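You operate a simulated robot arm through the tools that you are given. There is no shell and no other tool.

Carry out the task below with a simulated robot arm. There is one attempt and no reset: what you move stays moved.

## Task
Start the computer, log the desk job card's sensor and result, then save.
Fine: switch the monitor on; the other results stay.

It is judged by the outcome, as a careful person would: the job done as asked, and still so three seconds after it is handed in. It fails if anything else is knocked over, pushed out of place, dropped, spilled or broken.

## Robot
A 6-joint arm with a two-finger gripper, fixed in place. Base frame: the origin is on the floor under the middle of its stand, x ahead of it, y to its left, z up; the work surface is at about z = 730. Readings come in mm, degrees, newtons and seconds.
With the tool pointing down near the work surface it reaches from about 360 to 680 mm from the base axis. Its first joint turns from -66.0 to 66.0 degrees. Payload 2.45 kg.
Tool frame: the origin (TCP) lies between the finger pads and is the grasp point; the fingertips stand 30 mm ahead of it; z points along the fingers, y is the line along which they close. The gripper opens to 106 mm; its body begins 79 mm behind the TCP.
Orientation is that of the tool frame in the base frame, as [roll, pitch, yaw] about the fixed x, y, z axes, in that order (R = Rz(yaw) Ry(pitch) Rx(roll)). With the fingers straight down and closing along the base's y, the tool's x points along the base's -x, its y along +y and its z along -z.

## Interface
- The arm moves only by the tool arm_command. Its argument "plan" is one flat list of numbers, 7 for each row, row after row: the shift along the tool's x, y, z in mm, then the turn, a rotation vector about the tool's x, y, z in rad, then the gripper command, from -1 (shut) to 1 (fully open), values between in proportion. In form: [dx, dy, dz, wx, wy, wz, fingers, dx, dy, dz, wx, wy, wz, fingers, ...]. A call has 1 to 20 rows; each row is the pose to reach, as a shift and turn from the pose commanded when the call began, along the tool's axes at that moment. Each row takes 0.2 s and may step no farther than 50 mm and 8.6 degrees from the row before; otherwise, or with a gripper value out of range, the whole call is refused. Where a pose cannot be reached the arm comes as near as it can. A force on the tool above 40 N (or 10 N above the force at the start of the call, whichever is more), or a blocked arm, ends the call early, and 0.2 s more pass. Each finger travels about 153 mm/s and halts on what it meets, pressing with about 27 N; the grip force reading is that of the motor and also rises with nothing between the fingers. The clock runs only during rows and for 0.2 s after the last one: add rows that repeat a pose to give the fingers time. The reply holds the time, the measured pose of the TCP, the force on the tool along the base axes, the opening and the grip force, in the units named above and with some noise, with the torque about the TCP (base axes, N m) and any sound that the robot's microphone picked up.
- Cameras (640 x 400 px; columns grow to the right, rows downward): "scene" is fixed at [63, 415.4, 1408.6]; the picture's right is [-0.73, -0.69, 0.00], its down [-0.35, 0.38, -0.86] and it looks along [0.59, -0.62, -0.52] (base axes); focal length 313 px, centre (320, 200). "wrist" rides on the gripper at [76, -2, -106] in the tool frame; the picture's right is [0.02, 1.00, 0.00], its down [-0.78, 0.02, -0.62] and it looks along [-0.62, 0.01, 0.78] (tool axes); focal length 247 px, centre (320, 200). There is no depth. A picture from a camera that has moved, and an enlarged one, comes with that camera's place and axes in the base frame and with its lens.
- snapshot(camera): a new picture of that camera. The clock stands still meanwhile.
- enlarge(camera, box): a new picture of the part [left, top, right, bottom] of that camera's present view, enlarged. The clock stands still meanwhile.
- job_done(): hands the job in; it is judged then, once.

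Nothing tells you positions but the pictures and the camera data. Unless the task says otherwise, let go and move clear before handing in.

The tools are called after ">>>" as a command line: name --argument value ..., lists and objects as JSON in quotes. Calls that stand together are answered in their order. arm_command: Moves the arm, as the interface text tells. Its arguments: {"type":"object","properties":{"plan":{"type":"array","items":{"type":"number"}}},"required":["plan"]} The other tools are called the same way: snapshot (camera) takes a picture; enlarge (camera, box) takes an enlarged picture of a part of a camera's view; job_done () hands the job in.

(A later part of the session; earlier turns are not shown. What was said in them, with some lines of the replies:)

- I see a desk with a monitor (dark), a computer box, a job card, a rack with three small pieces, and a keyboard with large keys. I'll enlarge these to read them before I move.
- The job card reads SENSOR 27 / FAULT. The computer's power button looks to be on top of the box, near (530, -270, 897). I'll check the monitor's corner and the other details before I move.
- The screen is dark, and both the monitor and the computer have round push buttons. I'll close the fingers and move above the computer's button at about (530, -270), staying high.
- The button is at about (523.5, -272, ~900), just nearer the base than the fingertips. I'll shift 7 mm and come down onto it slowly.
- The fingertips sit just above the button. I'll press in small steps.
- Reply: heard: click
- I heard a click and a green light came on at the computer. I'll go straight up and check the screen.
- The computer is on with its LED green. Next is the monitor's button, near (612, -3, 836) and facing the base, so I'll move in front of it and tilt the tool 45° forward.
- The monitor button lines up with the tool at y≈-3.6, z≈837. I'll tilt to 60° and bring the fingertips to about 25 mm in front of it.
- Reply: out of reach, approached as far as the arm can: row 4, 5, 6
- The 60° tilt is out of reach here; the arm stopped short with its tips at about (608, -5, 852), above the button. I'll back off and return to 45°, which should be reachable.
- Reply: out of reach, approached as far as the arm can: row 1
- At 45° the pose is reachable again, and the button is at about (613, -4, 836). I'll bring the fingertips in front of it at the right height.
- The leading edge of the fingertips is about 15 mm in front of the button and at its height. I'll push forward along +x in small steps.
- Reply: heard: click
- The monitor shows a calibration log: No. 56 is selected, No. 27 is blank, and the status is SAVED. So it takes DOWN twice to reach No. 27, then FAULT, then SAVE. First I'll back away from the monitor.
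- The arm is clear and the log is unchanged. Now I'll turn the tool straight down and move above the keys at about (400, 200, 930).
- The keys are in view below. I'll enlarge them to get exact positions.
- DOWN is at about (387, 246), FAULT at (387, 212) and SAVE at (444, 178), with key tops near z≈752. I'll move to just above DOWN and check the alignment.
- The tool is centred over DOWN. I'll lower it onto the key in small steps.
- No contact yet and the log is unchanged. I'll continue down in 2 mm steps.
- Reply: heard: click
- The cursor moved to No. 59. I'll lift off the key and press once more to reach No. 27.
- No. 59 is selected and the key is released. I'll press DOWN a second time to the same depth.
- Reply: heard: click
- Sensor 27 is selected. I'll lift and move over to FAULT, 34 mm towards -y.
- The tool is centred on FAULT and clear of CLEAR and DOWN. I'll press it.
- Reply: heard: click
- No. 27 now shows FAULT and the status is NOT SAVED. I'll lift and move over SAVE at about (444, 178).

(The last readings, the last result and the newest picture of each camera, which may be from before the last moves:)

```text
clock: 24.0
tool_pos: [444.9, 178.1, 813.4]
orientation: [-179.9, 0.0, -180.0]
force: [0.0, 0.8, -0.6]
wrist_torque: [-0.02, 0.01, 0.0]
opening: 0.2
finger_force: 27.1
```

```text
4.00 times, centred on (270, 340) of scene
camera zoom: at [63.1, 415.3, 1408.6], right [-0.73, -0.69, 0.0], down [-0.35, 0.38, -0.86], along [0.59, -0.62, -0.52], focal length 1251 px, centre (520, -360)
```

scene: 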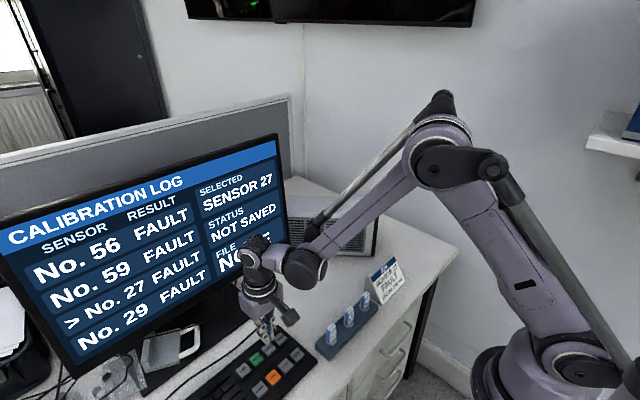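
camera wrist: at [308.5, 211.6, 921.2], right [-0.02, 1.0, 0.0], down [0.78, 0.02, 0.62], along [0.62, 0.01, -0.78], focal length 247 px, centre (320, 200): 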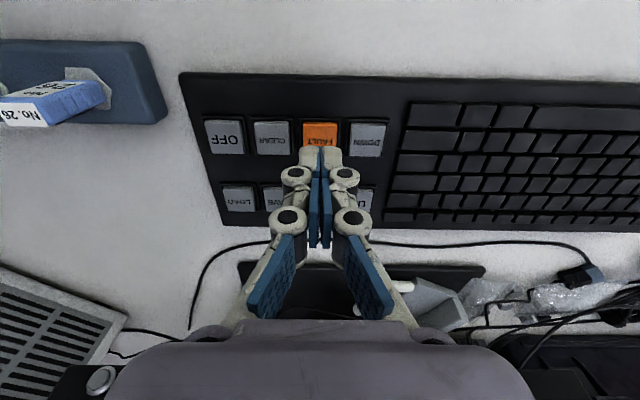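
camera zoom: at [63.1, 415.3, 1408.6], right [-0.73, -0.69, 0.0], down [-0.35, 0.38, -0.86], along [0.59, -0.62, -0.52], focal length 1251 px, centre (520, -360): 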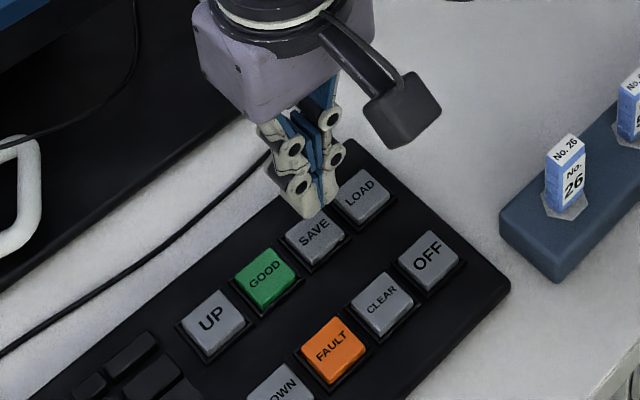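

The tool is centred over SAVE, between LOAD and GOOD. I'll press it.

>>> arm_command --plan '[1, 0, 18, 0, 0, 0, -1, 1, 0, 29, 0, 0, 0, -1, 1, 0, 33, 0, 0, 0, -1, 1, 0, 36, 0, 0, 0, -1, 1, 0, 38, 0, 0, 0, -1]'

>>> enlarge --camera "scene" --box '[0, 130, 300, 400]'

```text
clock: 25.2
tool_pos: [442.6, 177.5, 776.4]
orientation: [-179.9, 0.0, 179.9]
force: [0.4, -0.7, 3.0]
wrist_torque: [0.0, -0.01, 0.0]
opening: 6.0
finger_force: 26.7
heard: click
```

```text
1.48 times, centred on (150, 265) of scene
camera zoom: at [63.0, 415.3, 1408.6], right [-0.73, -0.69, 0.0], down [-0.35, 0.38, -0.86], along [0.59, -0.62, -0.52], focal length 463 px, centre (572, 104)
```

zoom: 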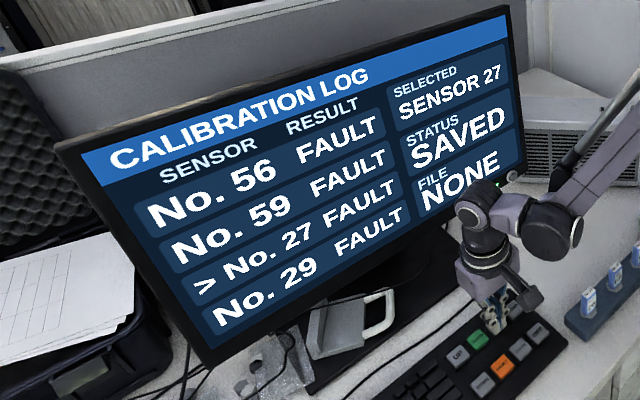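

The status reads SAVED and No. 27 shows FAULT. I'll lift well clear and check everything once more.

>>> arm_command --plan '[0, 0, -8, 0, 0, 0, -1, 0, 0, -40, 0, 0, 0, -1, 15, 0, -80, 0, 0, 0, -1, 30, 0, -120, 0, 0, 0, -1, 30, 0, -160, 0, 0, 0, -1, 30, 0, -200, 0, 0, 0, -1, 30, 0, -200, 0, 0, 0, -1, 30, 0, -200, 0, 0, 0, -1, 30, 0, -200, 0, 0, 0, -1, 30, 0, -200, 0, 0, 0, -1]'

>>> snapshot --camera "scene"

>>> snapshot --camera "wrist"

```text
clock: 27.4
tool_pos: [414.2, 177.9, 974.4]
orientation: [-180.0, 0.1, -180.0]
force: [-0.2, -1.0, 0.5]
wrist_torque: [0.01, 0.01, -0.03]
opening: 0.0
finger_force: 27.0
```

```text
taken
```

scene: 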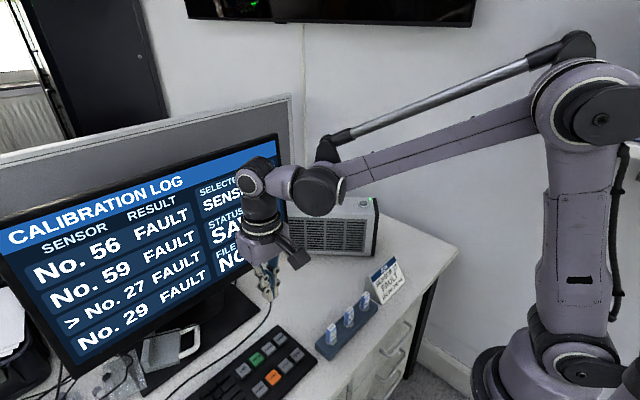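

```text
taken
camera wrist: at [335.8, 177.9, 1083.0], right [-0.02, 1.0, 0.0], down [0.78, 0.02, 0.62], along [0.62, 0.01, -0.78], focal length 247 px, centre (320, 200)
```

wrist: 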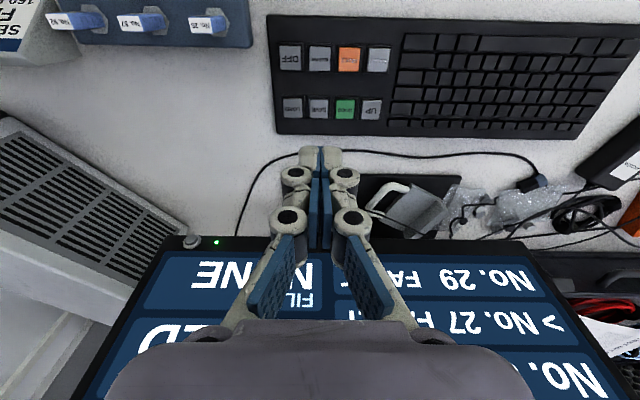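

The computer and monitor are on, No. 27 is logged as FAULT and saved, and the other results haven't changed. Nothing else on the desk moved and the arm is clear, so I'm handing the job in.

>>> job_done

```text
The job is handed in.
```

The job is done and handed in. The computer is running, and sensor 27 from the desk job card is logged as FAULT. After I pressed SAVE, the screen status changed from NOT SAVED to SAVED.

- **Monitor:** I switched it on, as you allowed, so I could see the log.
- **Other results:** sensors 56, 59 and 29 still show FAULT, as they did before.
- **Desk:** nothing else was moved. The arm is lifted clear of the keys.
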